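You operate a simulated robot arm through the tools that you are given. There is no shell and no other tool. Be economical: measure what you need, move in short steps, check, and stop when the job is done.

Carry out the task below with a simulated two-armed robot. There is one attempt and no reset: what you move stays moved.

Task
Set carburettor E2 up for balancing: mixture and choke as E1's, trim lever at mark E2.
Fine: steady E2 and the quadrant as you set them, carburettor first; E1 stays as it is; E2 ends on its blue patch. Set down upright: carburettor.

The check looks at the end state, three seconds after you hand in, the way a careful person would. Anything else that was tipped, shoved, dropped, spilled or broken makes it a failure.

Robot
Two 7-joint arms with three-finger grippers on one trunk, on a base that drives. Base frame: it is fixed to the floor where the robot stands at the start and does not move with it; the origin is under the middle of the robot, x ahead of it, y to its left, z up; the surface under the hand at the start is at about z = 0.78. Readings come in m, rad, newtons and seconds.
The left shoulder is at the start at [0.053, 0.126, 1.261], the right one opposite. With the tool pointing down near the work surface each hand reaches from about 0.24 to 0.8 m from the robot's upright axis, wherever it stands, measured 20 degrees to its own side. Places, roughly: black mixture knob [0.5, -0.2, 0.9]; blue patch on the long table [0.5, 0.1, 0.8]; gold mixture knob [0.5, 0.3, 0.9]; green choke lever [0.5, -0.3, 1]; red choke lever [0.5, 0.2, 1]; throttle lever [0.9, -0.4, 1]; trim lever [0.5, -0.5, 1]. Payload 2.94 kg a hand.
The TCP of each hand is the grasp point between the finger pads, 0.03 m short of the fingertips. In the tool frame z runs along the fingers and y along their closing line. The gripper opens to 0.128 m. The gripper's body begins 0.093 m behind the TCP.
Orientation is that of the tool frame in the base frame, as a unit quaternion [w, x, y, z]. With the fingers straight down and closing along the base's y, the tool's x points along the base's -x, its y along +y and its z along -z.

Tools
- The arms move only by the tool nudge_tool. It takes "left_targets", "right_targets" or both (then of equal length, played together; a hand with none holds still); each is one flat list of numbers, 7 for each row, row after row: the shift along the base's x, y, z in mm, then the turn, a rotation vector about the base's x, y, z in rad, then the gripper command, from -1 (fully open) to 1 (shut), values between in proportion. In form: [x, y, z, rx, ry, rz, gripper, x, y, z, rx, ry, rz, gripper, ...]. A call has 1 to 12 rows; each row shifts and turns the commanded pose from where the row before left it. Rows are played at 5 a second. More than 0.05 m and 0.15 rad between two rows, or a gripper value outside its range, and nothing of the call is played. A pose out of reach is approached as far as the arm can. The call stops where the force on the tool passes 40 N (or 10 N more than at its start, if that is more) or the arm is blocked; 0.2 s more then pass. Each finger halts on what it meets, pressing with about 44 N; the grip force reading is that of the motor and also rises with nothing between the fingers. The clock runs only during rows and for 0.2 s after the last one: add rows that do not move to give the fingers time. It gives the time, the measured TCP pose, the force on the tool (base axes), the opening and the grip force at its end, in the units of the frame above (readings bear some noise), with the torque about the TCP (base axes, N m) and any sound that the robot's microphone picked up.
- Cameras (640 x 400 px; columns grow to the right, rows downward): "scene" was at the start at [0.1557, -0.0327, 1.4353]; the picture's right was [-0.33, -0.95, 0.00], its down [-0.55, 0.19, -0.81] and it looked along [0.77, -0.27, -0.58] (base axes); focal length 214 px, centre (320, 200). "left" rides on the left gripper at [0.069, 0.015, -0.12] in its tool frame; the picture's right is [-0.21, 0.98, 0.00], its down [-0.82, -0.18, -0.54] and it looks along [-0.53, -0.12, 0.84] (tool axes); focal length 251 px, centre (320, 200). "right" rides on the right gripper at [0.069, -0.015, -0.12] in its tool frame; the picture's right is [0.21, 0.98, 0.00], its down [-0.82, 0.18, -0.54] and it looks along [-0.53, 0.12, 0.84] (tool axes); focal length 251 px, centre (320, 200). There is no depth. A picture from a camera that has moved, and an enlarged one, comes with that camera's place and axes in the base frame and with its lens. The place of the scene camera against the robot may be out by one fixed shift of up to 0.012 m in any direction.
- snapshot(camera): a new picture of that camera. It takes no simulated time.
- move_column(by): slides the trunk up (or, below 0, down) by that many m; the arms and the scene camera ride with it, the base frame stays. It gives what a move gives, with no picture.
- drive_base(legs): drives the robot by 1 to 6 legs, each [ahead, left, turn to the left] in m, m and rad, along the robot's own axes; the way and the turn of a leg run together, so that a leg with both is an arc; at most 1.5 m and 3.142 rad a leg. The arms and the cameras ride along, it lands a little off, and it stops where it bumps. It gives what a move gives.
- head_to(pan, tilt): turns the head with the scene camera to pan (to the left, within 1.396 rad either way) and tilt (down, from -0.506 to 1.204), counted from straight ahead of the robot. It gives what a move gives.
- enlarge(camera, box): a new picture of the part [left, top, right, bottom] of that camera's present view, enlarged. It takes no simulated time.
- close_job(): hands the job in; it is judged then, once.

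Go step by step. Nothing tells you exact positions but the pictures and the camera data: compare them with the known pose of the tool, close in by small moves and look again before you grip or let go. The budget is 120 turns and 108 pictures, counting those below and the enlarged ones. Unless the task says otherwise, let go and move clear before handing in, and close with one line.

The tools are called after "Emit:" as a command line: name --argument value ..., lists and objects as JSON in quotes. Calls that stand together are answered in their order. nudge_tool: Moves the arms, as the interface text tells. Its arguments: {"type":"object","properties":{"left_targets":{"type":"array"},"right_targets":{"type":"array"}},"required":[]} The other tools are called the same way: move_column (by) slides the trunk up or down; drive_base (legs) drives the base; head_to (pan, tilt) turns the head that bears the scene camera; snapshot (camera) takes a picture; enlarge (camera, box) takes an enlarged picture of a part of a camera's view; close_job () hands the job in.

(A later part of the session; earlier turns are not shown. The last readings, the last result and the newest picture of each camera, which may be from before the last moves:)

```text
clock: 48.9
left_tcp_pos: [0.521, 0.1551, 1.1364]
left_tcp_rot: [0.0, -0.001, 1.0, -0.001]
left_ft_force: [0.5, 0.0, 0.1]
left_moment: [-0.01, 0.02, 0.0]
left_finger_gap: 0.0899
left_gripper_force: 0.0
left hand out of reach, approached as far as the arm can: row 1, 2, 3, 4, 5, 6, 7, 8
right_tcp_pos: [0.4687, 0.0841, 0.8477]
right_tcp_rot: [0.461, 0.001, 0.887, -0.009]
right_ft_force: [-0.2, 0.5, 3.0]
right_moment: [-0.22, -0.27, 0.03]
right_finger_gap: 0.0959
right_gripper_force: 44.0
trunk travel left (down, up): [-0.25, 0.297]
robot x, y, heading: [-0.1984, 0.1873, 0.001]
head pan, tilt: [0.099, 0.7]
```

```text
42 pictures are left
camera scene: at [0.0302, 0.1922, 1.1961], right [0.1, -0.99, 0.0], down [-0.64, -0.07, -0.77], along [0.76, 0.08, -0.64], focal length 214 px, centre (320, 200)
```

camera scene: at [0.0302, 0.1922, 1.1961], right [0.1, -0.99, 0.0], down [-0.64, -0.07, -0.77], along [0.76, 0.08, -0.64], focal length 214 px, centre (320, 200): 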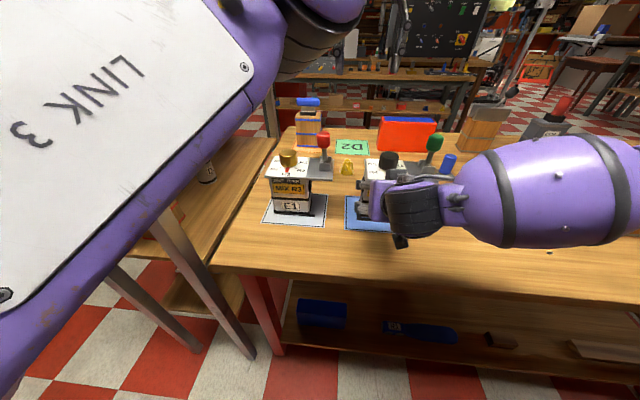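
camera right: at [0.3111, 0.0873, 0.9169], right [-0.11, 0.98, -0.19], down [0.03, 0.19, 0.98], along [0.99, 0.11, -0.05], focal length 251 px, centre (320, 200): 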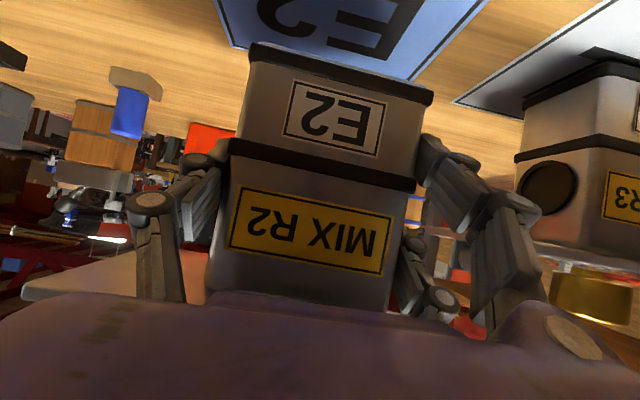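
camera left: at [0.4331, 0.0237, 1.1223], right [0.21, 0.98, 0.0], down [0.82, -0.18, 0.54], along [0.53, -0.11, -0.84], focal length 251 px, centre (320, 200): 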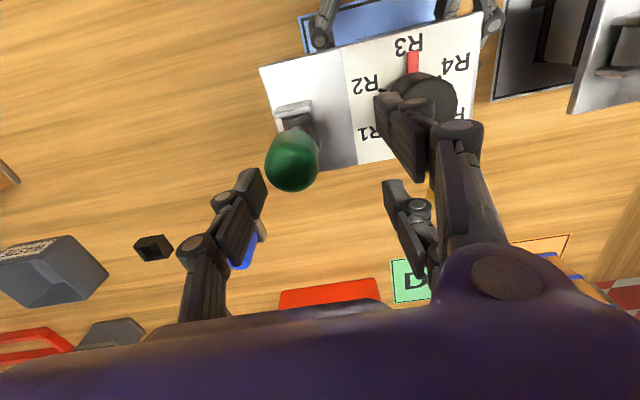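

Emit:
nudge_tool --left_targets '[0, 0, 0, 0, 0, -0.14, -0.4, 0, 0, 0, 0, 0, -0.14, -0.4, 0, 0, 0, 0, 0, -0.14, -0.4, -13, -25, -10, 0, 0, -0.1, -0.4, -13, -25, -10, 0, 0, 0, -0.4, -13, -25, -10, 0, 0, 0, -0.4]'

Emit:
snapshot --camera "scene"

```text
clock: 50.2
left_tcp_pos: [0.4811, 0.0713, 1.0996]
left_tcp_rot: [0.002, 0.255, 0.967, 0.0]
left_ft_force: [0.0, -0.3, 0.1]
left_moment: [0.01, -0.02, 0.0]
left_finger_gap: 0.0895
left_gripper_force: 0.2
left hand out of reach, approached as far as the arm can: row 2, 3
right_tcp_pos: [0.4671, 0.0838, 0.8472]
right_tcp_rot: [0.462, 0.001, 0.887, -0.009]
right_ft_force: [0.2, 0.0, 3.7]
right_moment: [-0.22, -0.29, 0.07]
right_finger_gap: 0.0959
right_gripper_force: 43.6
trunk travel left (down, up): [-0.25, 0.297]
robot x, y, heading: [-0.2006, 0.1862, 0.004]
head pan, tilt: [0.099, 0.7]
```

```text
41 pictures are left
camera scene: at [0.0302, 0.1916, 1.1961], right [0.1, -0.99, 0.0], down [-0.64, -0.07, -0.77], along [0.76, 0.08, -0.64], focal length 214 px, centre (320, 200)
```

scene: 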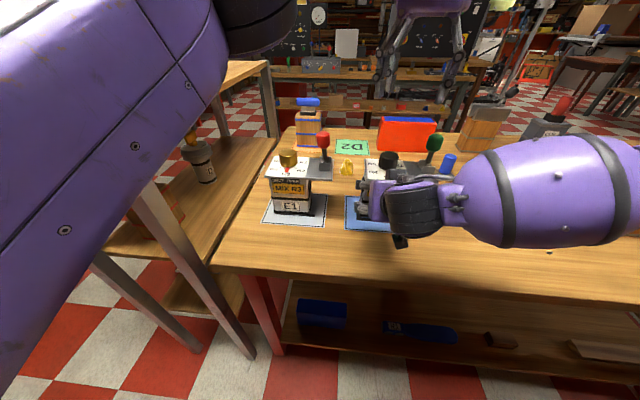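

Posture restored. I approach again at this yaw (−0.5), above the ball first.

Emit:
nudge_tool --left_targets '[3, -20, -10, 0, 0, 0, -0.4, 3, -20, -15, 0, 0, 0, -0.4, 3, -20, -15, 0, 0, 0, -0.4]'

Emit:
snapshot --camera "left"

```text
clock: 51.0
left_tcp_pos: [0.4869, 0.0127, 1.0576]
left_tcp_rot: [0.001, 0.255, 0.967, 0.0]
left_ft_force: [0.6, 0.4, 0.1]
left_moment: [-0.01, -0.03, 0.0]
left_finger_gap: 0.0896
left_gripper_force: 0.0
right_tcp_pos: [0.4682, 0.0843, 0.8476]
right_tcp_rot: [0.461, 0.002, 0.887, -0.009]
right_ft_force: [-0.3, 0.6, 3.7]
right_moment: [-0.24, -0.23, 0.0]
right_finger_gap: 0.0961
right_gripper_force: 44.1
trunk travel left (down, up): [-0.25, 0.297]
robot x, y, heading: [-0.1975, 0.1891, 0.007]
head pan, tilt: [0.099, 0.7]
```

```text
40 pictures are left
camera left: at [0.4352, 0.0599, 1.1773], right [0.67, 0.74, 0.0], down [0.62, -0.56, 0.54], along [0.4, -0.36, -0.84], focal length 251 px, centre (320, 200)
```

left: 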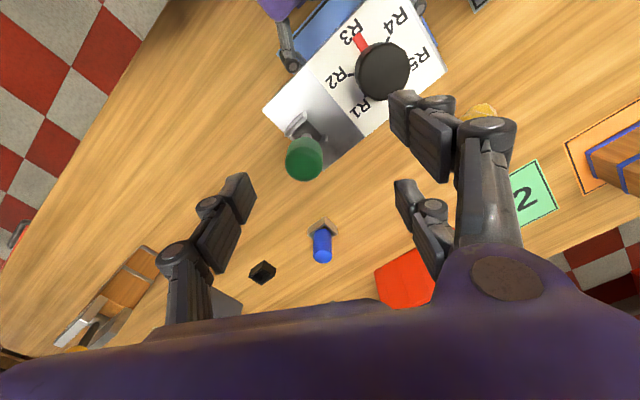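

Emit:
nudge_tool --left_targets '[0, 0, -20, 0, 0, 0, -0.4, 0, 0, -20, 0, 0, 0, -0.4, 0, 0, -20, 0, 0, 0, -0.4, 0, 0, 0, 0, 0, 0, -0.17, 0, 4, 0, 0, 0, 0, -0.17, 0, 0, 0, 0, 0, 0, -0.17]'

Emit:
enlarge --camera "scene" --box '[370, 110, 450, 190]'

```text
clock: 52.5
left_tcp_pos: [0.4891, 0.0188, 0.9991]
left_tcp_rot: [0.0, 0.255, 0.967, 0.001]
left_ft_force: [0.1, 0.0, 0.9]
left_moment: [-0.03, 0.03, 0.01]
left_finger_gap: 0.0749
left_gripper_force: 0.0
right_tcp_pos: [0.4688, 0.0831, 0.8484]
right_tcp_rot: [0.461, 0.002, 0.887, -0.01]
right_ft_force: [-0.4, -1.4, 4.2]
right_moment: [-0.37, -0.22, -0.11]
right_finger_gap: 0.0958
right_gripper_force: 43.4
trunk travel left (down, up): [-0.25, 0.297]
robot x, y, heading: [-0.1962, 0.1836, 0.004]
head pan, tilt: [0.099, 0.7]
```

```text
5.00 times, centred on (410, 150) of scene
camera zoom: at [0.0301, 0.1919, 1.1961], right [0.1, -0.99, 0.0], down [-0.64, -0.07, -0.77], along [0.76, 0.08, -0.64], focal length 1072 px, centre (-130, 450)
```

zoom: 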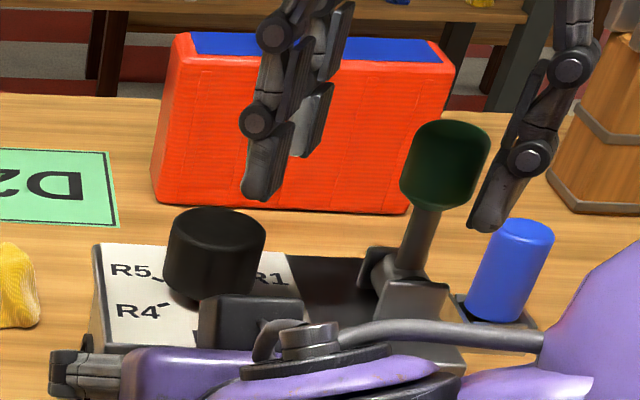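

Emit:
nudge_tool --left_targets '[0, 4, 0, 0, 0, 0, -0.17, 0, 3, 0, 0, 0, 0, -0.17, 0, 0, 0, 0, 0, 0, -0.17]'

Emit:
enlarge --camera "scene" --box '[370, 110, 450, 190]'

```text
clock: 53.2
left_tcp_pos: [0.4895, 0.0245, 0.9993]
left_tcp_rot: [0.0, 0.257, 0.967, -0.001]
left_ft_force: [-3.0, -2.7, 0.0]
left_moment: [-0.16, 0.01, -0.1]
left_finger_gap: 0.078
left_gripper_force: 2.5
right_tcp_pos: [0.4686, 0.0847, 0.8478]
right_tcp_rot: [0.462, 0.001, 0.887, -0.009]
right_ft_force: [2.8, 1.6, 3.7]
right_moment: [-0.71, 0.26, 0.26]
right_finger_gap: 0.0958
right_gripper_force: 44.0
trunk travel left (down, up): [-0.25, 0.297]
robot x, y, heading: [-0.2022, 0.1851, 0.002]
head pan, tilt: [0.099, 0.7]
```

```text
5.00 times, centred on (410, 150) of scene
camera zoom: at [0.0302, 0.1919, 1.1961], right [0.1, -0.99, 0.0], down [-0.64, -0.07, -0.77], along [0.76, 0.08, -0.64], focal length 1072 px, centre (-130, 450)
```

zoom: 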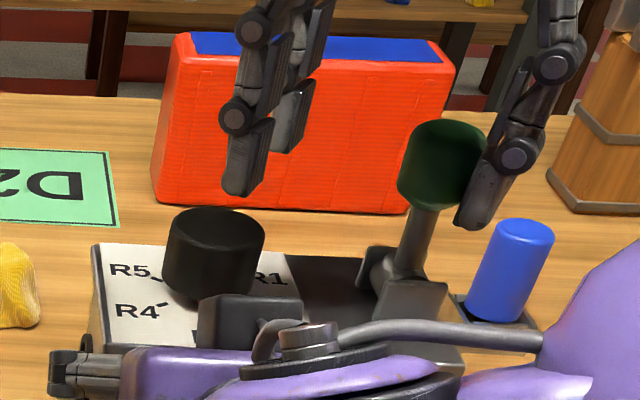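

Contact made and the ball moved slightly. About 2.5 mm more.

Emit:
nudge_tool --left_targets '[0, 2.5, 0, 0, 0, 0, -0.17, 0, 0, 0, 0, 0, 0, -0.17]'

Emit:
enlarge --camera "scene" --box '[370, 110, 450, 190]'

```text
clock: 53.9
left_tcp_pos: [0.4892, 0.0286, 0.9999]
left_tcp_rot: [0.0, 0.256, 0.967, 0.0]
left_ft_force: [-4.2, -4.4, 1.5]
left_moment: [-0.17, 0.07, -0.11]
left_finger_gap: 0.0792
left_gripper_force: 3.0
right_tcp_pos: [0.4691, 0.0838, 0.8463]
right_tcp_rot: [0.462, 0.0, 0.887, -0.008]
right_ft_force: [2.8, 3.0, 2.4]
right_moment: [-0.76, 0.39, 0.39]
right_finger_gap: 0.0958
right_gripper_force: 44.2
trunk travel left (down, up): [-0.25, 0.297]
robot x, y, heading: [-0.1979, 0.1876, 0.002]
head pan, tilt: [0.099, 0.7]
```

```text
5.00 times, centred on (410, 150) of scene
camera zoom: at [0.0301, 0.192, 1.1961], right [0.1, -0.99, 0.0], down [-0.64, -0.07, -0.77], along [0.76, 0.08, -0.64], focal length 1072 px, centre (-130, 450)
```

zoom: 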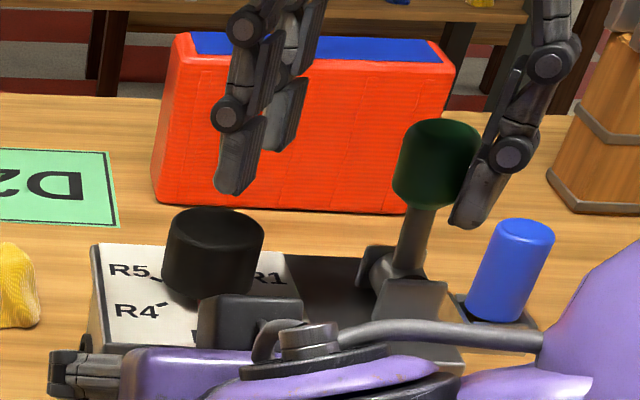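

The ball reached the target pixel. I back off and lift, then compare both levers from equal viewpoints.

Emit:
nudge_tool --left_targets '[-2, -5, 0, 0, 0, 0, -0.3, 0, -3, 15, 0, 0, 0, -0.4, 0, 0, 30, 0, 0, 0, -0.4, 0, 0, 26, 0, 0, 0, -0.4]'

Emit:
enlarge --camera "left" --box '[250, 0, 490, 200]'

Emit:
nudge_tool --left_targets '[0, 46, 4, 0, 0, 0, -0.4, 0, 46, 0, 0, 0, 0, -0.4, 0, 46, 0, 0, 0, 0, -0.4, 0, 46, 0, 0, 0, 0, -0.4, 0, 44, -4, 0, 0, 0, -0.4, 0, 0, 0, 0, 0, 0, -0.4]'

Emit:
enlarge --camera "left" --box '[250, 0, 490, 200]'

Emit:
enlarge --camera "scene" --box '[370, 110, 450, 190]'

```text
clock: 54.9
left_tcp_pos: [0.4842, 0.0173, 1.0711]
left_tcp_rot: [0.0, 0.257, 0.966, 0.0]
left_ft_force: [0.5, -0.2, 0.6]
left_moment: [-0.01, 0.03, -0.01]
left_finger_gap: 0.0896
left_gripper_force: 0.0
right_tcp_pos: [0.4677, 0.0824, 0.848]
right_tcp_rot: [0.461, 0.0, 0.887, -0.008]
right_ft_force: [-2.7, 0.7, 4.6]
right_moment: [-0.25, -0.13, -0.11]
right_finger_gap: 0.096
right_gripper_force: 43.5
trunk travel left (down, up): [-0.25, 0.297]
robot x, y, heading: [-0.1983, 0.1891, 0.003]
head pan, tilt: [0.099, 0.7]
```

```text
2.00 times, centred on (370, 100) of left
camera zoom: at [0.4324, 0.0654, 1.1911], right [0.67, 0.74, 0.0], down [0.62, -0.56, 0.54], along [0.4, -0.36, -0.84], focal length 503 px, centre (220, 400)
```

zoom: 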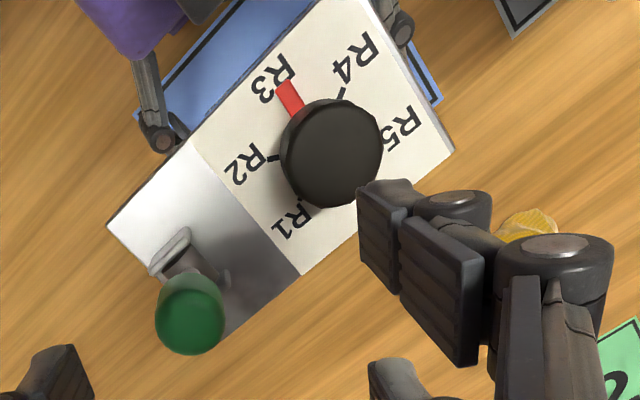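

```text
clock: 56.2
left_tcp_pos: [0.4861, 0.2467, 1.0704]
left_tcp_rot: [0.0, 0.256, 0.967, 0.0]
left_ft_force: [-0.1, 0.5, -0.3]
left_moment: [-0.01, 0.02, 0.02]
left_finger_gap: 0.0896
left_gripper_force: 0.0
right_tcp_pos: [0.4683, 0.084, 0.848]
right_tcp_rot: [0.462, 0.001, 0.887, -0.009]
right_ft_force: [-0.3, 1.1, 2.4]
right_moment: [-0.16, -0.25, 0.06]
right_finger_gap: 0.0956
right_gripper_force: 44.2
trunk travel left (down, up): [-0.25, 0.297]
robot x, y, heading: [-0.1956, 0.185, 0.003]
head pan, tilt: [0.099, 0.7]
```

```text
2.00 times, centred on (370, 100) of left
camera zoom: at [0.4336, 0.2944, 1.1893], right [0.67, 0.74, 0.0], down [0.62, -0.56, 0.54], along [0.4, -0.36, -0.84], focal length 503 px, centre (220, 400)
```

zoom: 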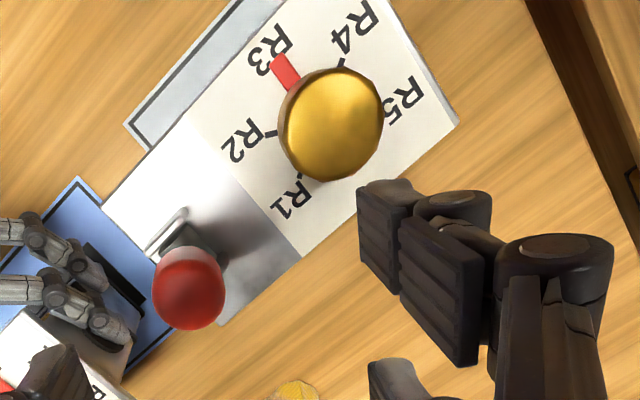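

```text
5.00 times, centred on (410, 150) of scene
camera zoom: at [0.0302, 0.1917, 1.1961], right [0.1, -0.99, 0.0], down [-0.64, -0.07, -0.77], along [0.76, 0.08, -0.64], focal length 1072 px, centre (-130, 450)
```

zoom: 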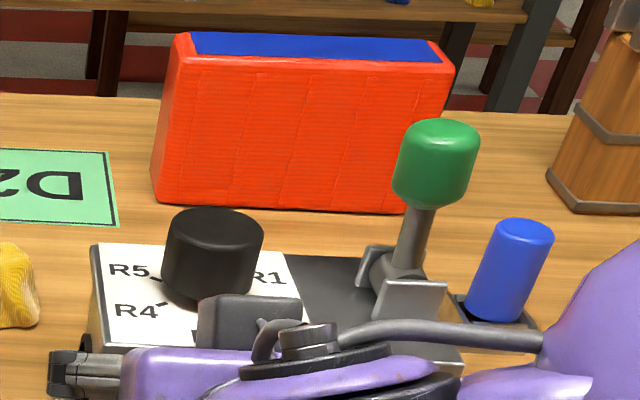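

The two levers match (ball relative to knob: E2 (−142, 165) px, E1 (−143, 166) px), and the pointers match too. Now the right hand releases E2.

Emit:
nudge_tool --right_targets '[0, 0, 0, 0, 0, 0, 0, 0, 0, 0, 0, 0, 0, -0.6, 0, 0, 0, 0, 0, 0, -1, 0, 0, 0, 0, 0, 0, -1]'

Emit:
snapshot --camera "right"

```text
clock: 57.2
left_tcp_pos: [0.4861, 0.2479, 1.0692]
left_tcp_rot: [0.0, 0.255, 0.967, -0.001]
left_ft_force: [1.0, -0.5, -0.3]
left_moment: [-0.04, 0.0, 0.0]
left_finger_gap: 0.0898
left_gripper_force: 0.2
right_tcp_pos: [0.4674, 0.0853, 0.8477]
right_tcp_rot: [0.461, 0.001, 0.887, -0.01]
right_ft_force: [0.3, -0.1, 1.1]
right_moment: [0.02, 0.01, 0.0]
right_finger_gap: 0.1279
right_gripper_force: 0.1
trunk travel left (down, up): [-0.25, 0.297]
robot x, y, heading: [-0.2012, 0.185, -0.001]
head pan, tilt: [0.099, 0.7]
```

```text
33 pictures are left
camera right: at [0.3299, 0.0706, 0.8604], right [-0.11, 0.98, -0.19], down [0.03, 0.19, 0.98], along [0.99, 0.11, -0.05], focal length 251 px, centre (320, 200)
```

right: 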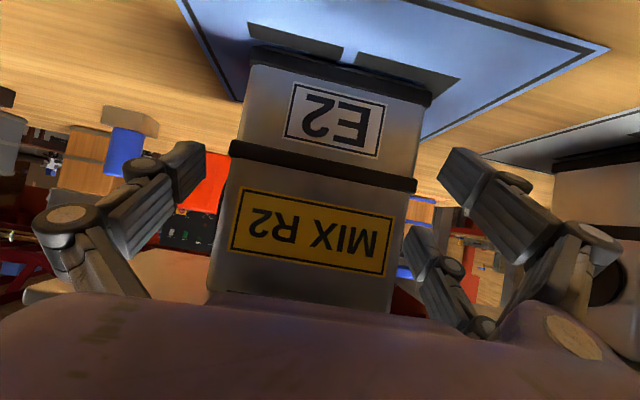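

Released: forces are zero, and E2 stands centred on the patch. I back the base straight out.

Emit:
drive_base --legs '[[-0.2, 0, 0]]'

Emit:
snapshot --camera "scene"

```text
clock: 58.9
left_tcp_pos: [0.2827, 0.2455, 1.0699]
left_tcp_rot: [0.0, 0.255, 0.967, 0.0]
left_ft_force: [0.4, -0.3, -0.4]
left_moment: [-0.04, -0.03, 0.0]
left_finger_gap: 0.0894
left_gripper_force: 0.1
right_tcp_pos: [0.2647, 0.0818, 0.8475]
right_tcp_rot: [0.461, 0.002, 0.887, -0.01]
right_ft_force: [-0.2, -0.9, -0.3]
right_moment: [0.0, 0.01, -0.02]
right_finger_gap: 0.128
right_gripper_force: 0.1
trunk travel left (down, up): [-0.25, 0.297]
robot x, y, heading: [-0.4053, 0.1884, 0.001]
head pan, tilt: [0.099, 0.7]
```

```text
32 pictures are left
camera scene: at [-0.1737, 0.1912, 1.1961], right [0.1, -0.99, 0.0], down [-0.64, -0.07, -0.77], along [0.76, 0.08, -0.64], focal length 214 px, centre (320, 200)
```

scene: 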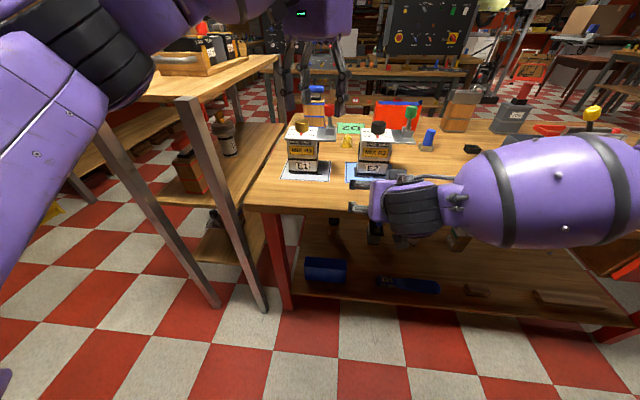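

E2 stands as it should. Next is the quadrant, with its body centred near (0.485, −0.503) and the lever ball near (0.477, −0.46, 1.018). I raise the left hand a bit and drive right 0.59 m, so the right hand stands before it in the same posture.

Emit:
nudge_tool --left_targets '[0, 0, 25, 0, 0, 0, -0.4, 0, 0, 25, 0, 0, 0, -0.4]'

Emit:
drive_base --legs '[[0, -0.59, 0]]'

Emit:
snapshot --camera "right"

Emit:
snapshot --camera "scene"

```text
clock: 59.5
left_tcp_pos: [0.2824, 0.2449, 1.1204]
left_tcp_rot: [0.0, 0.256, 0.967, 0.0]
left_ft_force: [-0.6, 0.0, -0.2]
left_moment: [0.0, 0.01, 0.0]
left_finger_gap: 0.0896
left_gripper_force: 0.1
right_tcp_pos: [0.2632, 0.0821, 0.8481]
right_tcp_rot: [0.461, 0.002, 0.887, -0.01]
right_ft_force: [0.0, 0.1, -1.2]
right_moment: [-0.02, -0.03, 0.01]
right_finger_gap: 0.1278
right_gripper_force: 0.1
trunk travel left (down, up): [-0.25, 0.297]
robot x, y, heading: [-0.4026, 0.1874, -0.001]
head pan, tilt: [0.099, 0.7]
```

```text
clock: 65.2
left_tcp_pos: [0.2854, -0.3492, 1.1198]
left_tcp_rot: [0.0, 0.255, 0.967, 0.001]
left_ft_force: [0.7, 0.4, 0.3]
left_moment: [-0.01, 0.01, -0.02]
left_finger_gap: 0.0897
left_gripper_force: 0.1
right_tcp_pos: [0.2678, -0.513, 0.8472]
right_tcp_rot: [0.461, 0.0, 0.887, -0.009]
right_ft_force: [-0.2, -0.1, 0.3]
right_moment: [-0.01, 0.02, 0.01]
right_finger_gap: 0.1278
right_gripper_force: 0.0
trunk travel left (down, up): [-0.25, 0.297]
robot x, y, heading: [-0.4008, -0.4139, 0.002]
head pan, tilt: [0.099, 0.7]
```

```text
31 pictures are left
camera right: at [0.1284, -0.5259, 0.8605], right [-0.11, 0.97, -0.19], down [0.03, 0.19, 0.98], along [0.99, 0.11, -0.05], focal length 251 px, centre (320, 200)
```

right: 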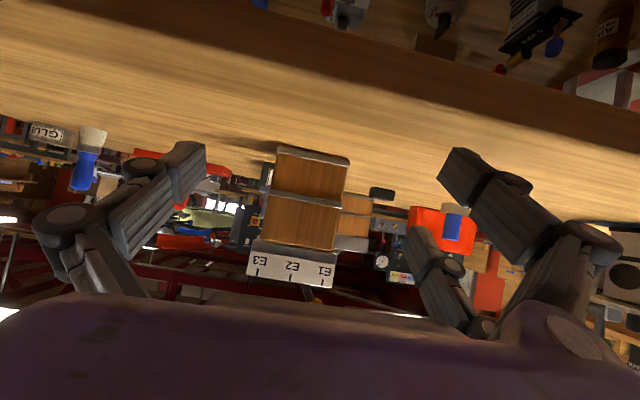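

```text
30 pictures are left
camera scene: at [-0.1712, -0.4049, 1.196], right [0.1, -0.99, 0.0], down [-0.64, -0.07, -0.76], along [0.76, 0.08, -0.64], focal length 214 px, centre (320, 200)
```

scene: 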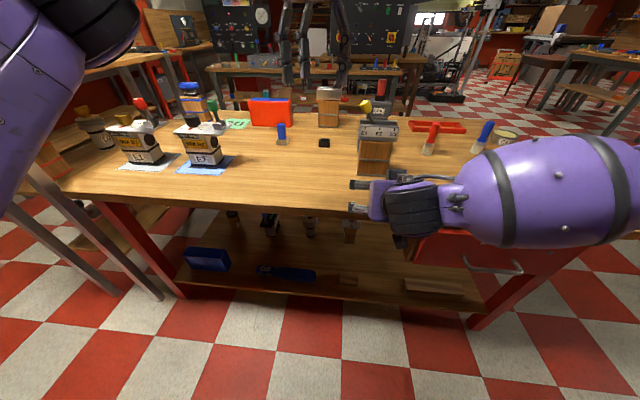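

The quadrant's base spans y −0.557 to −0.460, centred at −0.508, and the hand is at −0.513. The housing on top of the right hand must stay clear of the label plate at x≈0.443, so I'll grip shallower (TCP x ≈ 0.457). I drive forward most of the way and check.

Emit:
drive_base --legs '[[0.13, 0.005, 0]]'

Emit:
snapshot --camera "right"

```text
clock: 66.5
left_tcp_pos: [0.415, -0.3456, 1.1191]
left_tcp_rot: [0.0, 0.255, 0.967, -0.001]
left_ft_force: [-0.8, 0.1, 0.2]
left_moment: [0.01, 0.03, 0.01]
left_finger_gap: 0.0894
left_gripper_force: 0.0
right_tcp_pos: [0.3973, -0.5087, 0.8479]
right_tcp_rot: [0.461, 0.002, 0.887, -0.01]
right_ft_force: [0.4, 1.2, -0.6]
right_moment: [0.01, 0.0, 0.02]
right_finger_gap: 0.1279
right_gripper_force: 0.1
trunk travel left (down, up): [-0.25, 0.297]
robot x, y, heading: [-0.2695, -0.406, 0.004]
head pan, tilt: [0.099, 0.7]
```

```text
29 pictures are left
camera right: at [0.2588, -0.5213, 0.8604], right [-0.11, 0.98, -0.19], down [0.03, 0.19, 0.98], along [0.99, 0.11, -0.05], focal length 251 px, centre (320, 200)
```

right: 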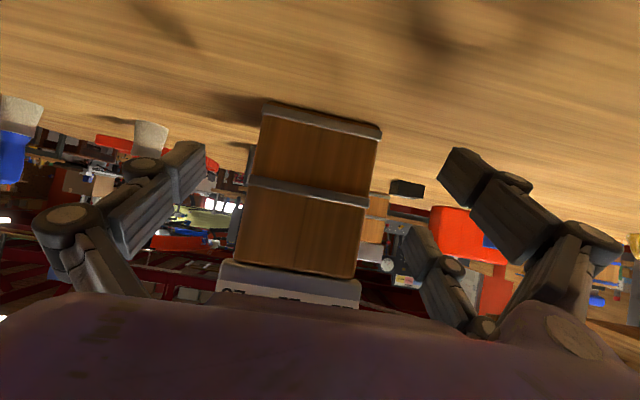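

Perfectly centred (−0.5085). Forward another 6 cm.

Emit:
drive_base --legs '[[0.06, 0, 0]]'

Emit:
enlarge --camera "scene" --box '[320, 80, 480, 240]'

```text
clock: 67.4
left_tcp_pos: [0.4753, -0.3452, 1.1188]
left_tcp_rot: [-0.001, 0.256, 0.967, -0.001]
left_ft_force: [0.3, 1.5, -0.2]
left_moment: [-0.02, 0.04, 0.04]
left_finger_gap: 0.0899
left_gripper_force: 0.1
right_tcp_pos: [0.4573, -0.5087, 0.8476]
right_tcp_rot: [0.461, 0.001, 0.888, -0.009]
right_ft_force: [0.4, 0.6, -0.9]
right_moment: [0.0, 0.02, 0.0]
right_finger_gap: 0.1281
right_gripper_force: 0.0
trunk travel left (down, up): [-0.25, 0.297]
robot x, y, heading: [-0.2097, -0.4049, 0.001]
head pan, tilt: [0.099, 0.7]
```

```text
2.50 times, centred on (400, 160) of scene
camera zoom: at [0.0198, -0.3998, 1.1958], right [0.1, -0.99, 0.0], down [-0.64, -0.07, -0.76], along [0.76, 0.08, -0.64], focal length 536 px, centre (120, 300)
```

zoom: 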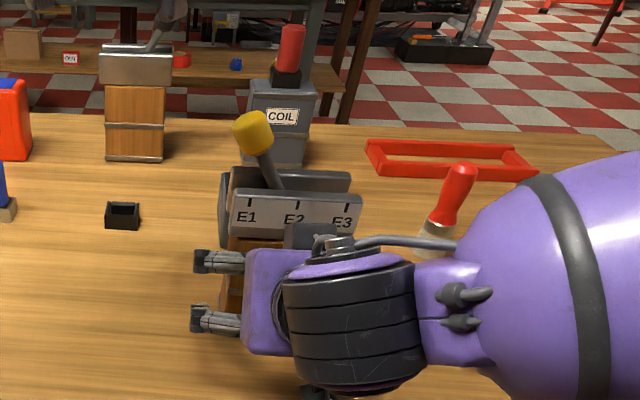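

The hand straddles the quadrant and the lever and marks are visible. I close the right hand to steady it.

Emit:
nudge_tool --right_targets '[0, 0, 0, 0, 0, 0, 0.2, 0, 0, 0, 0, 0, 0, 0.4, 0, 0, 0, 0, 0, 0, 0.4]'

Emit:
enlarge --camera "scene" --box '[360, 100, 440, 170]'

Emit:
snapshot --camera "left"

```text
clock: 68.2
left_tcp_pos: [0.4741, -0.3459, 1.1189]
left_tcp_rot: [0.001, 0.256, 0.967, 0.0]
left_ft_force: [0.1, -0.5, 0.0]
left_moment: [-0.01, 0.0, -0.01]
left_finger_gap: 0.0895
left_gripper_force: 0.0
right_tcp_pos: [0.4571, -0.5082, 0.8486]
right_tcp_rot: [0.462, 0.002, 0.887, -0.008]
right_ft_force: [-2.8, -1.5, 5.1]
right_moment: [0.25, 0.05, 0.04]
right_finger_gap: 0.096
right_gripper_force: 44.4
trunk travel left (down, up): [-0.25, 0.297]
robot x, y, heading: [-0.2105, -0.4032, 0.002]
head pan, tilt: [0.099, 0.7]
```

```text
5.71 times, centred on (400, 135) of scene
camera zoom: at [0.0181, -0.3999, 1.1962], right [0.1, -0.99, 0.0], down [-0.64, -0.07, -0.77], along [0.76, 0.08, -0.64], focal length 1226 px, centre (-137, 571)
```

zoom: 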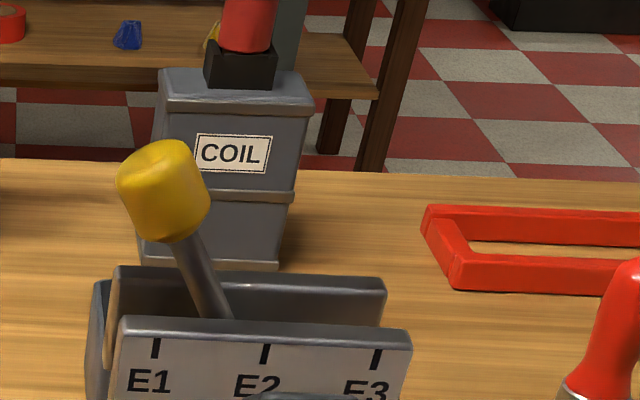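

```text
26 pictures are left
camera left: at [0.4216, -0.2982, 1.2394], right [0.67, 0.74, 0.0], down [0.62, -0.56, 0.54], along [0.4, -0.36, -0.84], focal length 251 px, centre (320, 200)
```

left: 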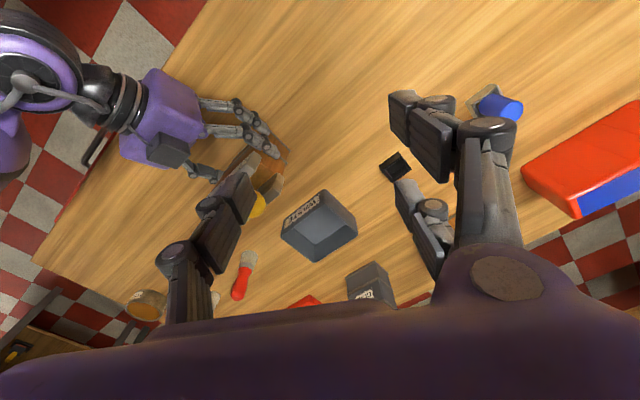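

The quadrant is held (gap 0.096, 44 N). E2 is the upright position, with its tick in line with the pivot at y≈−0.507. I bring the left hand over the yellow ball, now at about (0.477, −0.462), and descend to straddle it. At this yaw one finger of the pair lies squarely on the +y side.

Emit:
nudge_tool --left_targets '[0, -38, 0, 0, 0, 0, -0.4, 0, -38, 0, 0, 0, 0, -0.4, 0, -38, 0, 0, 0, 0, -0.4, 0, 0, -20, 0, 0, 0, -0.4, 0, 0, 0, 0, 0, 0, -0.4]'

Emit:
snapshot --camera "left"

```text
clock: 69.4
left_tcp_pos: [0.4736, -0.459, 1.1006]
left_tcp_rot: [0.0, 0.255, 0.967, 0.0]
left_ft_force: [0.0, -0.5, 0.2]
left_moment: [-0.03, -0.02, 0.0]
left_finger_gap: 0.0897
left_gripper_force: 0.1
right_tcp_pos: [0.4566, -0.5076, 0.8477]
right_tcp_rot: [0.462, 0.001, 0.887, -0.008]
right_ft_force: [-0.3, -1.4, 8.8]
right_moment: [0.52, -0.21, 0.11]
right_finger_gap: 0.0957
right_gripper_force: 44.4
trunk travel left (down, up): [-0.25, 0.297]
robot x, y, heading: [-0.2084, -0.4061, 0.0]
head pan, tilt: [0.099, 0.7]
```

```text
25 pictures are left
camera left: at [0.4207, -0.4114, 1.2196], right [0.67, 0.74, 0.0], down [0.62, -0.56, 0.54], along [0.4, -0.36, -0.84], focal length 251 px, centre (320, 200)
```

left: 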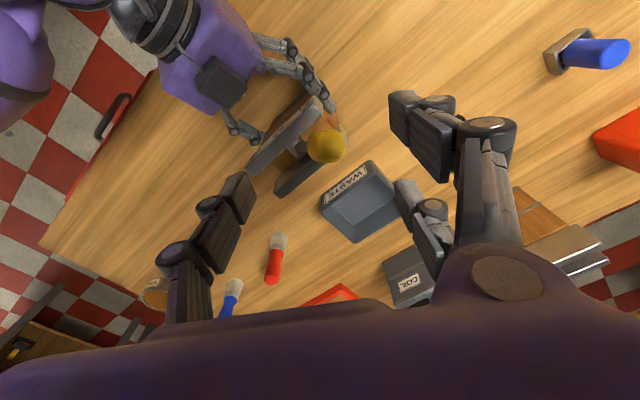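

The ball is at (0.481, −0.459), right under the hand. I descend around it.

Emit:
nudge_tool --left_targets '[3, 0, -20, 0, 0, 0, -0.4, 2, 0, -20, 0, 0, 0, -0.4, 0, 0, -20, 0, 0, 0, -0.4, 0, 0, -18, 0, 0, 0, -0.4, 0, 0, 0, 0, 0, 0, -0.4]'

Emit:
snapshot --camera "left"

Emit:
enlarge --camera "scene" --box '[350, 70, 450, 170]'

```text
clock: 70.6
left_tcp_pos: [0.4779, -0.4595, 1.0209]
left_tcp_rot: [0.0, 0.255, 0.967, 0.0]
left_ft_force: [0.4, -0.6, -0.6]
left_moment: [-0.01, 0.03, -0.02]
left_finger_gap: 0.0897
left_gripper_force: 0.1
right_tcp_pos: [0.4554, -0.5089, 0.8488]
right_tcp_rot: [0.462, 0.001, 0.887, -0.008]
right_ft_force: [1.0, 0.3, 12.1]
right_moment: [0.66, -0.28, -0.08]
right_finger_gap: 0.0957
right_gripper_force: 44.2
trunk travel left (down, up): [-0.25, 0.297]
robot x, y, heading: [-0.2087, -0.3999, -0.001]
head pan, tilt: [0.099, 0.7]
```

```text
24 pictures are left
camera left: at [0.4256, -0.4122, 1.1408], right [0.67, 0.74, 0.0], down [0.62, -0.56, 0.54], along [0.4, -0.36, -0.84], focal length 251 px, centre (320, 200)
```

left: 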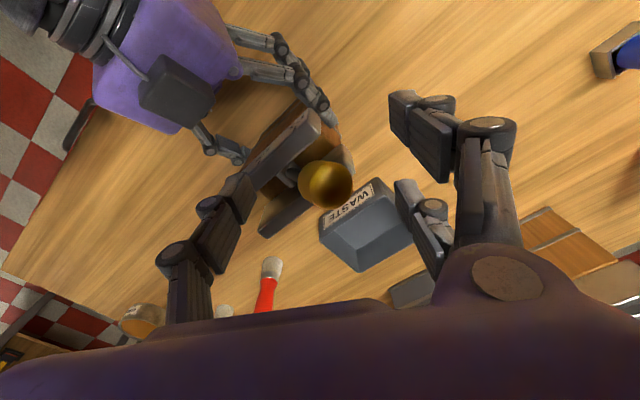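

```text
4.00 times, centred on (400, 120) of scene
camera zoom: at [0.018, -0.3997, 1.1962], right [0.1, -0.99, 0.0], down [-0.64, -0.07, -0.77], along [0.76, 0.08, -0.64], focal length 858 px, centre (0, 520)
```

zoom: 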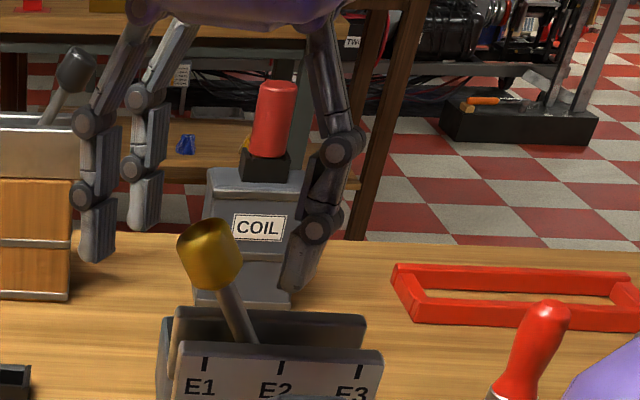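

The ball is between the fingers. I move toward −y to pick it up with the left-side finger and push partway.

Emit:
nudge_tool --left_targets '[0, -10, 0, 0, 0, 0, -0.4, 0, -10, 0, 0, 0, 0, -0.4, 0, -8, 0, 0, 0, 0, -0.4, 0, -8, 0, 0, 0, 0, -0.4, 0, -8, 0, 0, 0, 0, -0.4, 0, -8, 0, 0, 0, 0, -0.4, 0, 0, 0, 0, 0, 0, -0.4]'

Emit:
enlarge --camera "scene" --box '[350, 70, 450, 170]'

```text
clock: 72.2
left_tcp_pos: [0.4784, -0.5116, 1.0228]
left_tcp_rot: [0.0, 0.255, 0.967, 0.001]
left_ft_force: [0.6, 2.0, 0.4]
left_moment: [0.03, -0.05, -0.04]
left_finger_gap: 0.0911
left_gripper_force: 0.6
right_tcp_pos: [0.4571, -0.5079, 0.8488]
right_tcp_rot: [0.463, 0.001, 0.886, -0.009]
right_ft_force: [1.9, -0.4, 12.8]
right_moment: [1.08, -0.36, -0.17]
right_finger_gap: 0.0953
right_gripper_force: 43.8
trunk travel left (down, up): [-0.25, 0.297]
robot x, y, heading: [-0.2101, -0.3997, 0.001]
head pan, tilt: [0.099, 0.7]
```

```text
4.00 times, centred on (400, 120) of scene
camera zoom: at [0.018, -0.3996, 1.1962], right [0.1, -0.99, 0.0], down [-0.64, -0.07, -0.77], along [0.76, 0.08, -0.64], focal length 858 px, centre (0, 520)
```

zoom: 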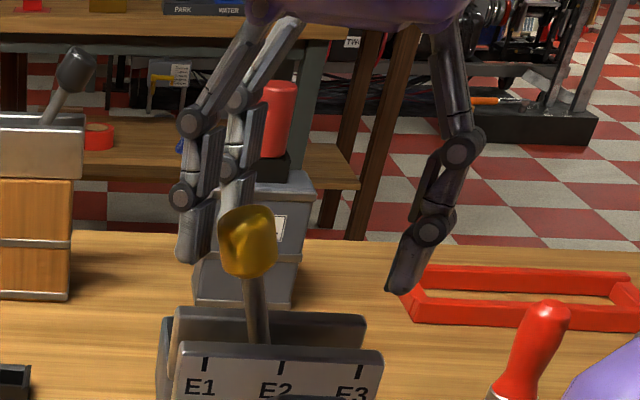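

Pushing works at 2 N. About 28 mm more is needed for upright, so I push 23 mm and look.

Emit:
nudge_tool --left_targets '[0, -6, 0, 0, 0, 0, -0.4, 0, -6, 0, 0, 0, 0, -0.4, 0, -6, 0, 0, 0, 0, -0.4, 0, -5, 0, 0, 0, 0, -0.4, 0, 0, 0, 0, 0, 0, -0.4]'

Emit:
enlarge --camera "scene" --box '[350, 70, 450, 170]'

```text
clock: 73.4
left_tcp_pos: [0.4781, -0.5349, 1.0208]
left_tcp_rot: [0.0, 0.255, 0.967, 0.0]
left_ft_force: [-1.2, 1.0, 0.3]
left_moment: [0.02, -0.02, 0.01]
left_finger_gap: 0.0904
left_gripper_force: 0.8
right_tcp_pos: [0.4555, -0.5077, 0.8479]
right_tcp_rot: [0.463, 0.002, 0.886, -0.009]
right_ft_force: [2.4, -1.4, 13.1]
right_moment: [0.91, -0.19, -0.22]
right_finger_gap: 0.0956
right_gripper_force: 44.3
trunk travel left (down, up): [-0.25, 0.297]
robot x, y, heading: [-0.211, -0.4019, 0.005]
head pan, tilt: [0.099, 0.7]
```

```text
4.00 times, centred on (400, 120) of scene
camera zoom: at [0.0179, -0.3997, 1.1962], right [0.1, -0.99, 0.0], down [-0.64, -0.07, -0.77], along [0.76, 0.08, -0.64], focal length 858 px, centre (0, 520)
```

zoom: 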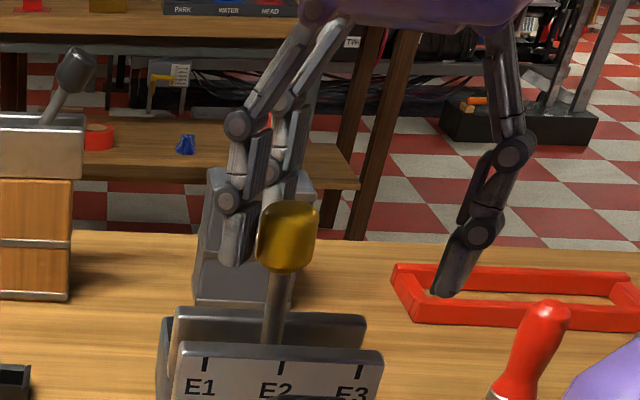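

Nearly upright, about 3° short. I push 4 mm more.

Emit:
nudge_tool --left_targets '[0, -4, 0, 0, 0, 0, -0.4, 0, 0, 0, 0, 0, 0, -0.4]'

Emit:
nudge_tool --left_targets '[0, 8, 0, 0, 0, 0, -0.5, 0, 12, 0, 0, 0, 0, -0.5, 0, 2, 20, 0, 0, 0, -0.5, 0, 0, 40, 0, 0, 0, -0.5, 0, 0, 20, 0, 0, 0, -0.5]'

Emit:
enlarge --camera "scene" --box '[370, 90, 440, 160]'

Emit:
enlarge --camera "left" --box '[200, 60, 400, 240]'

```text
clock: 74.0
left_tcp_pos: [0.4782, -0.5378, 1.0227]
left_tcp_rot: [0.0, 0.257, 0.966, 0.0]
left_ft_force: [0.7, 0.3, -0.9]
left_moment: [-0.02, 0.03, -0.01]
left_finger_gap: 0.0905
left_gripper_force: 0.2
right_tcp_pos: [0.4548, -0.5083, 0.8482]
right_tcp_rot: [0.463, 0.002, 0.886, -0.01]
right_ft_force: [2.9, -1.8, 12.8]
right_moment: [0.95, -0.3, -0.23]
right_finger_gap: 0.0959
right_gripper_force: 44.0
trunk travel left (down, up): [-0.25, 0.297]
robot x, y, heading: [-0.2111, -0.4052, 0.006]
head pan, tilt: [0.099, 0.7]
```

```text
clock: 75.2
left_tcp_pos: [0.4777, -0.5175, 1.1021]
left_tcp_rot: [0.0, 0.256, 0.967, 0.0]
left_ft_force: [-0.3, 0.0, 0.0]
left_moment: [0.02, 0.05, 0.02]
left_finger_gap: 0.0958
left_gripper_force: 0.1
right_tcp_pos: [0.4573, -0.5077, 0.8489]
right_tcp_rot: [0.463, 0.001, 0.887, -0.009]
right_ft_force: [0.7, -1.7, 14.6]
right_moment: [0.78, -0.12, -0.03]
right_finger_gap: 0.0954
right_gripper_force: 43.9
trunk travel left (down, up): [-0.25, 0.297]
robot x, y, heading: [-0.2118, -0.4089, 0.002]
head pan, tilt: [0.099, 0.7]
```

```text
5.71 times, centred on (405, 125) of scene
camera zoom: at [0.0178, -0.3998, 1.1963], right [0.1, -0.99, 0.0], down [-0.64, -0.07, -0.77], along [0.76, 0.08, -0.64], focal length 1226 px, centre (-166, 629)
```

zoom: 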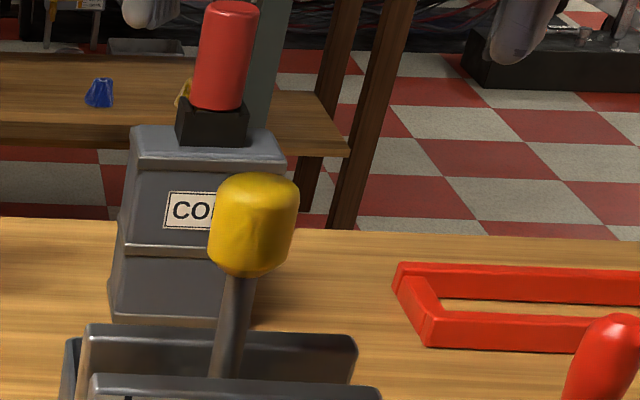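

```text
2.22 times, centred on (300, 150) of left
camera zoom: at [0.4257, -0.4692, 1.2216], right [0.67, 0.74, 0.0], down [0.62, -0.56, 0.54], along [0.4, -0.36, -0.84], focal length 559 px, centre (364, 311)
```

zoom: 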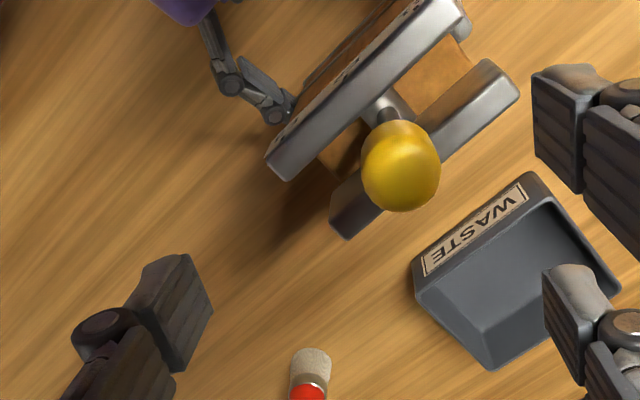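

The lever is close to upright. Two views suggest about 2–3° still toward E1, so I make one more small nudge of about 2.5 mm.

Emit:
nudge_tool --left_targets '[0, 0, -30, 0, 0, 0, -0.5, 0, 0, -30, 0, 0, 0, -0.5, 0, 0, -20, 0, 0, 0, -0.4, 0, -8, 0, 0, 0, 0, -0.4, 0, -8, 0, 0, 0, 0, -0.4, 0, -7, 0, 0, 0, 0, -0.4, 0, 0, 0, 0, 0, 0, -0.4]'

Emit:
enlarge --camera "scene" --box '[370, 90, 440, 160]'

```text
clock: 76.8
left_tcp_pos: [0.4781, -0.5403, 1.0214]
left_tcp_rot: [0.0, 0.256, 0.967, 0.001]
left_ft_force: [0.6, -0.6, -0.7]
left_moment: [0.03, -0.02, -0.02]
left_finger_gap: 0.0901
left_gripper_force: 0.2
right_tcp_pos: [0.456, -0.509, 0.8488]
right_tcp_rot: [0.462, 0.002, 0.887, -0.009]
right_ft_force: [0.3, -0.9, 12.4]
right_moment: [0.81, -0.12, -0.05]
right_finger_gap: 0.0957
right_gripper_force: 44.0
trunk travel left (down, up): [-0.25, 0.297]
robot x, y, heading: [-0.2127, -0.4022, 0.004]
head pan, tilt: [0.099, 0.7]
```

```text
5.71 times, centred on (405, 125) of scene
camera zoom: at [0.0177, -0.3997, 1.1963], right [0.1, -0.99, 0.0], down [-0.64, -0.07, -0.77], along [0.76, 0.08, -0.64], focal length 1226 px, centre (-166, 629)
```

zoom: 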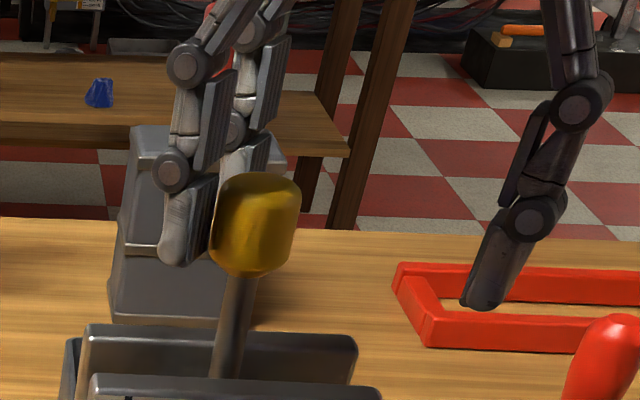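

Emit:
nudge_tool --left_targets '[0, -3, 0, 0, 0, 0, -0.4, 0, 0, 0, 0, 0, 0, -0.4]'

Emit:
nudge_tool --left_targets '[0, 8, 0, 0, 0, 0, -0.5, 0, 12, 0, 0, 0, 0, -0.5, 0, 2, 20, 0, 0, 0, -0.5, 0, 0, 40, 0, 0, 0, -0.5, 0, 0, 30, 0, 0, 0, -0.5]'

Emit:
enlarge --camera "scene" --box '[365, 95, 445, 175]'

```text
clock: 77.4
left_tcp_pos: [0.4787, -0.5425, 1.0233]
left_tcp_rot: [0.0, 0.255, 0.967, 0.0]
left_ft_force: [1.7, 1.9, 0.4]
left_moment: [0.07, -0.05, -0.06]
left_finger_gap: 0.0916
left_gripper_force: 1.3
right_tcp_pos: [0.4554, -0.5077, 0.8486]
right_tcp_rot: [0.462, 0.003, 0.887, -0.009]
right_ft_force: [-1.3, -1.8, 11.5]
right_moment: [1.06, -0.22, -0.11]
right_finger_gap: 0.0955
right_gripper_force: 44.4
trunk travel left (down, up): [-0.25, 0.297]
robot x, y, heading: [-0.2116, -0.4052, 0.003]
head pan, tilt: [0.099, 0.7]
```

```text
clock: 78.6
left_tcp_pos: [0.4785, -0.5184, 1.1113]
left_tcp_rot: [0.0, 0.256, 0.967, -0.001]
left_ft_force: [-0.9, 0.2, 0.0]
left_moment: [-0.02, 0.0, 0.04]
left_finger_gap: 0.0964
left_gripper_force: 0.1
right_tcp_pos: [0.4555, -0.5082, 0.8484]
right_tcp_rot: [0.462, 0.002, 0.887, -0.009]
right_ft_force: [-3.1, -1.4, 13.0]
right_moment: [0.65, 0.14, 0.19]
right_finger_gap: 0.0955
right_gripper_force: 44.2
trunk travel left (down, up): [-0.25, 0.297]
robot x, y, heading: [-0.2117, -0.4047, 0.003]
head pan, tilt: [0.099, 0.7]
```

```text
5.00 times, centred on (405, 135) of scene
camera zoom: at [0.0177, -0.3999, 1.1963], right [0.1, -0.99, 0.0], down [-0.64, -0.07, -0.77], along [0.76, 0.08, -0.64], focal length 1072 px, centre (-105, 525)
```

zoom: 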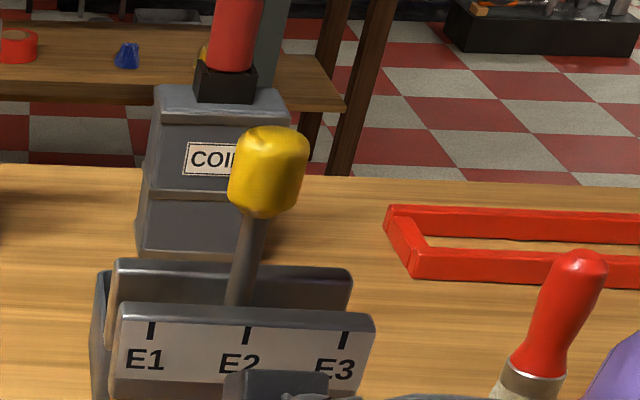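

The lever stands upright over E2 (within about 2°). I release the quadrant with the right hand.

Emit:
nudge_tool --right_targets '[0, 0, 0, 0, 0, 0, 0, 0, 0, 0, 0, 0, 0, -0.6, 0, 0, 0, 0, 0, 0, -1, 0, 0, 0, 0, 0, 0, -1]'

Emit:
drive_base --legs '[[-0.22, 0, 0]]'

Emit:
snapshot --camera "right"

Emit:
snapshot --camera "scene"

```text
clock: 79.6
left_tcp_pos: [0.4788, -0.5191, 1.1094]
left_tcp_rot: [-0.001, 0.255, 0.967, 0.0]
left_ft_force: [0.8, 0.2, 0.5]
left_moment: [-0.01, -0.01, 0.0]
left_finger_gap: 0.096
left_gripper_force: 0.1
right_tcp_pos: [0.4571, -0.5069, 0.846]
right_tcp_rot: [0.461, 0.001, 0.887, -0.008]
right_ft_force: [-0.1, -0.3, -1.2]
right_moment: [0.03, 0.0, -0.01]
right_finger_gap: 0.128
right_gripper_force: 0.1
trunk travel left (down, up): [-0.25, 0.297]
robot x, y, heading: [-0.2146, -0.4011, 0.002]
head pan, tilt: [0.099, 0.7]
```

```text
clock: 81.3
left_tcp_pos: [0.2572, -0.5218, 1.1101]
left_tcp_rot: [0.0, 0.256, 0.967, 0.0]
left_ft_force: [-1.4, 0.9, 0.4]
left_moment: [0.02, -0.03, -0.01]
left_finger_gap: 0.096
left_gripper_force: 0.1
right_tcp_pos: [0.2352, -0.5097, 0.847]
right_tcp_rot: [0.462, 0.001, 0.887, -0.008]
right_ft_force: [0.8, -0.8, 0.3]
right_moment: [-0.01, -0.01, 0.04]
right_finger_gap: 0.1279
right_gripper_force: 0.1
trunk travel left (down, up): [-0.25, 0.297]
robot x, y, heading: [-0.4313, -0.4071, 0.002]
head pan, tilt: [0.099, 0.7]
```

```text
16 pictures are left
camera right: at [0.0962, -0.5222, 0.8608], right [-0.11, 0.98, -0.19], down [0.03, 0.19, 0.98], along [0.99, 0.1, -0.05], focal length 251 px, centre (320, 200)
```

right: 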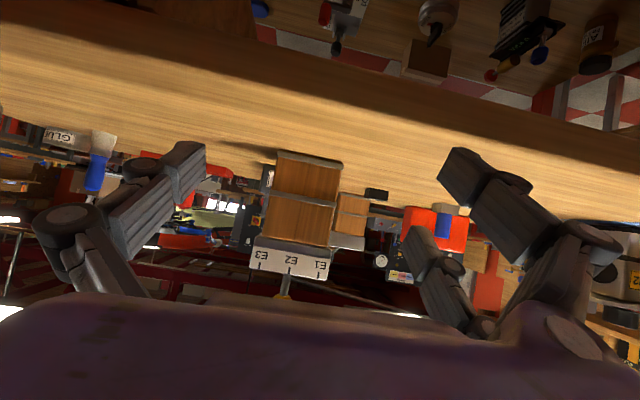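

```text
15 pictures are left
camera scene: at [-0.2033, -0.4004, 1.1961], right [0.1, -0.99, 0.0], down [-0.64, -0.07, -0.77], along [0.76, 0.08, -0.64], focal length 214 px, centre (320, 200)
```

scene: 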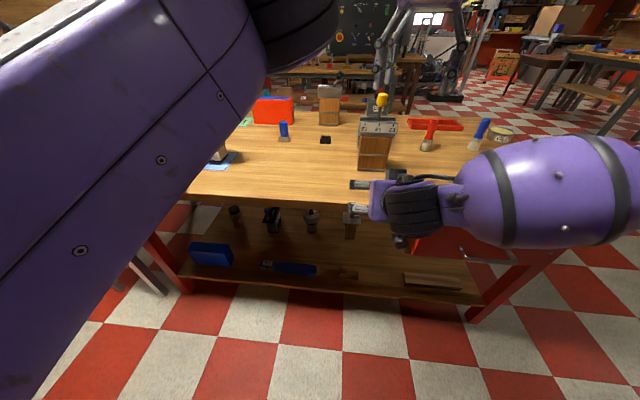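

The right camera shows the lever directly behind the E2 tick from the front. I'll zoom on that and take a last look at E1 and E2.

Emit:
enlarge --camera "right" --box '[230, 140, 360, 310]'

Emit:
head_to --pan 0.5 --tilt 0.6

Emit:
snapshot --camera "scene"

```text
2.35 times, centred on (295, 225) of right
camera zoom: at [0.0962, -0.5222, 0.8608], right [-0.11, 0.98, -0.19], down [0.03, 0.19, 0.98], along [0.99, 0.1, -0.05], focal length 592 px, centre (379, 141)
```

zoom: 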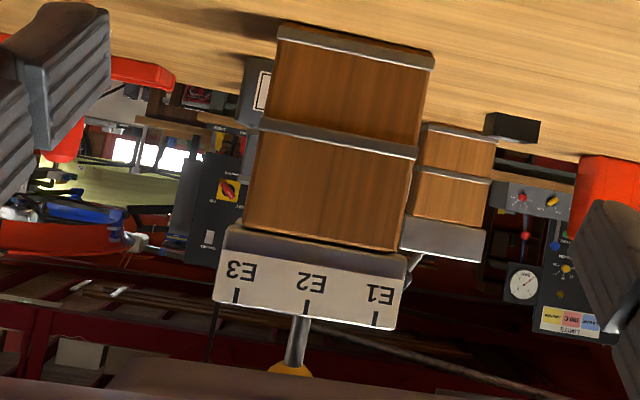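

```text
clock: 82.2
left_tcp_pos: [0.2573, -0.5215, 1.1111]
left_tcp_rot: [0.0, 0.257, 0.966, 0.0]
left_ft_force: [0.7, 0.7, -0.9]
left_moment: [-0.02, -0.04, -0.01]
left_finger_gap: 0.096
left_gripper_force: 0.1
right_tcp_pos: [0.2353, -0.5088, 0.8477]
right_tcp_rot: [0.462, 0.002, 0.887, -0.01]
right_ft_force: [0.5, 0.6, 0.7]
right_moment: [0.02, 0.02, -0.01]
right_finger_gap: 0.1279
right_gripper_force: 0.1
trunk travel left (down, up): [-0.25, 0.297]
robot x, y, heading: [-0.4356, -0.4037, 0.001]
head pan, tilt: [0.499, 0.6]
```

```text
13 pictures are left
camera scene: at [-0.2033, -0.3781, 1.2078], right [0.34, -0.94, 0.0], down [-0.5, -0.18, -0.84], along [0.79, 0.29, -0.54], focal length 214 px, centre (320, 200)
```

scene: 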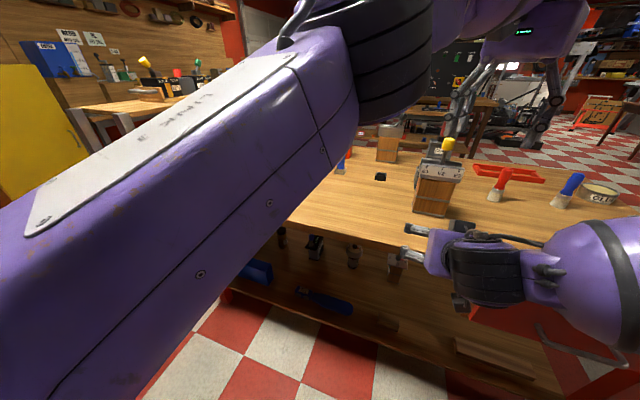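

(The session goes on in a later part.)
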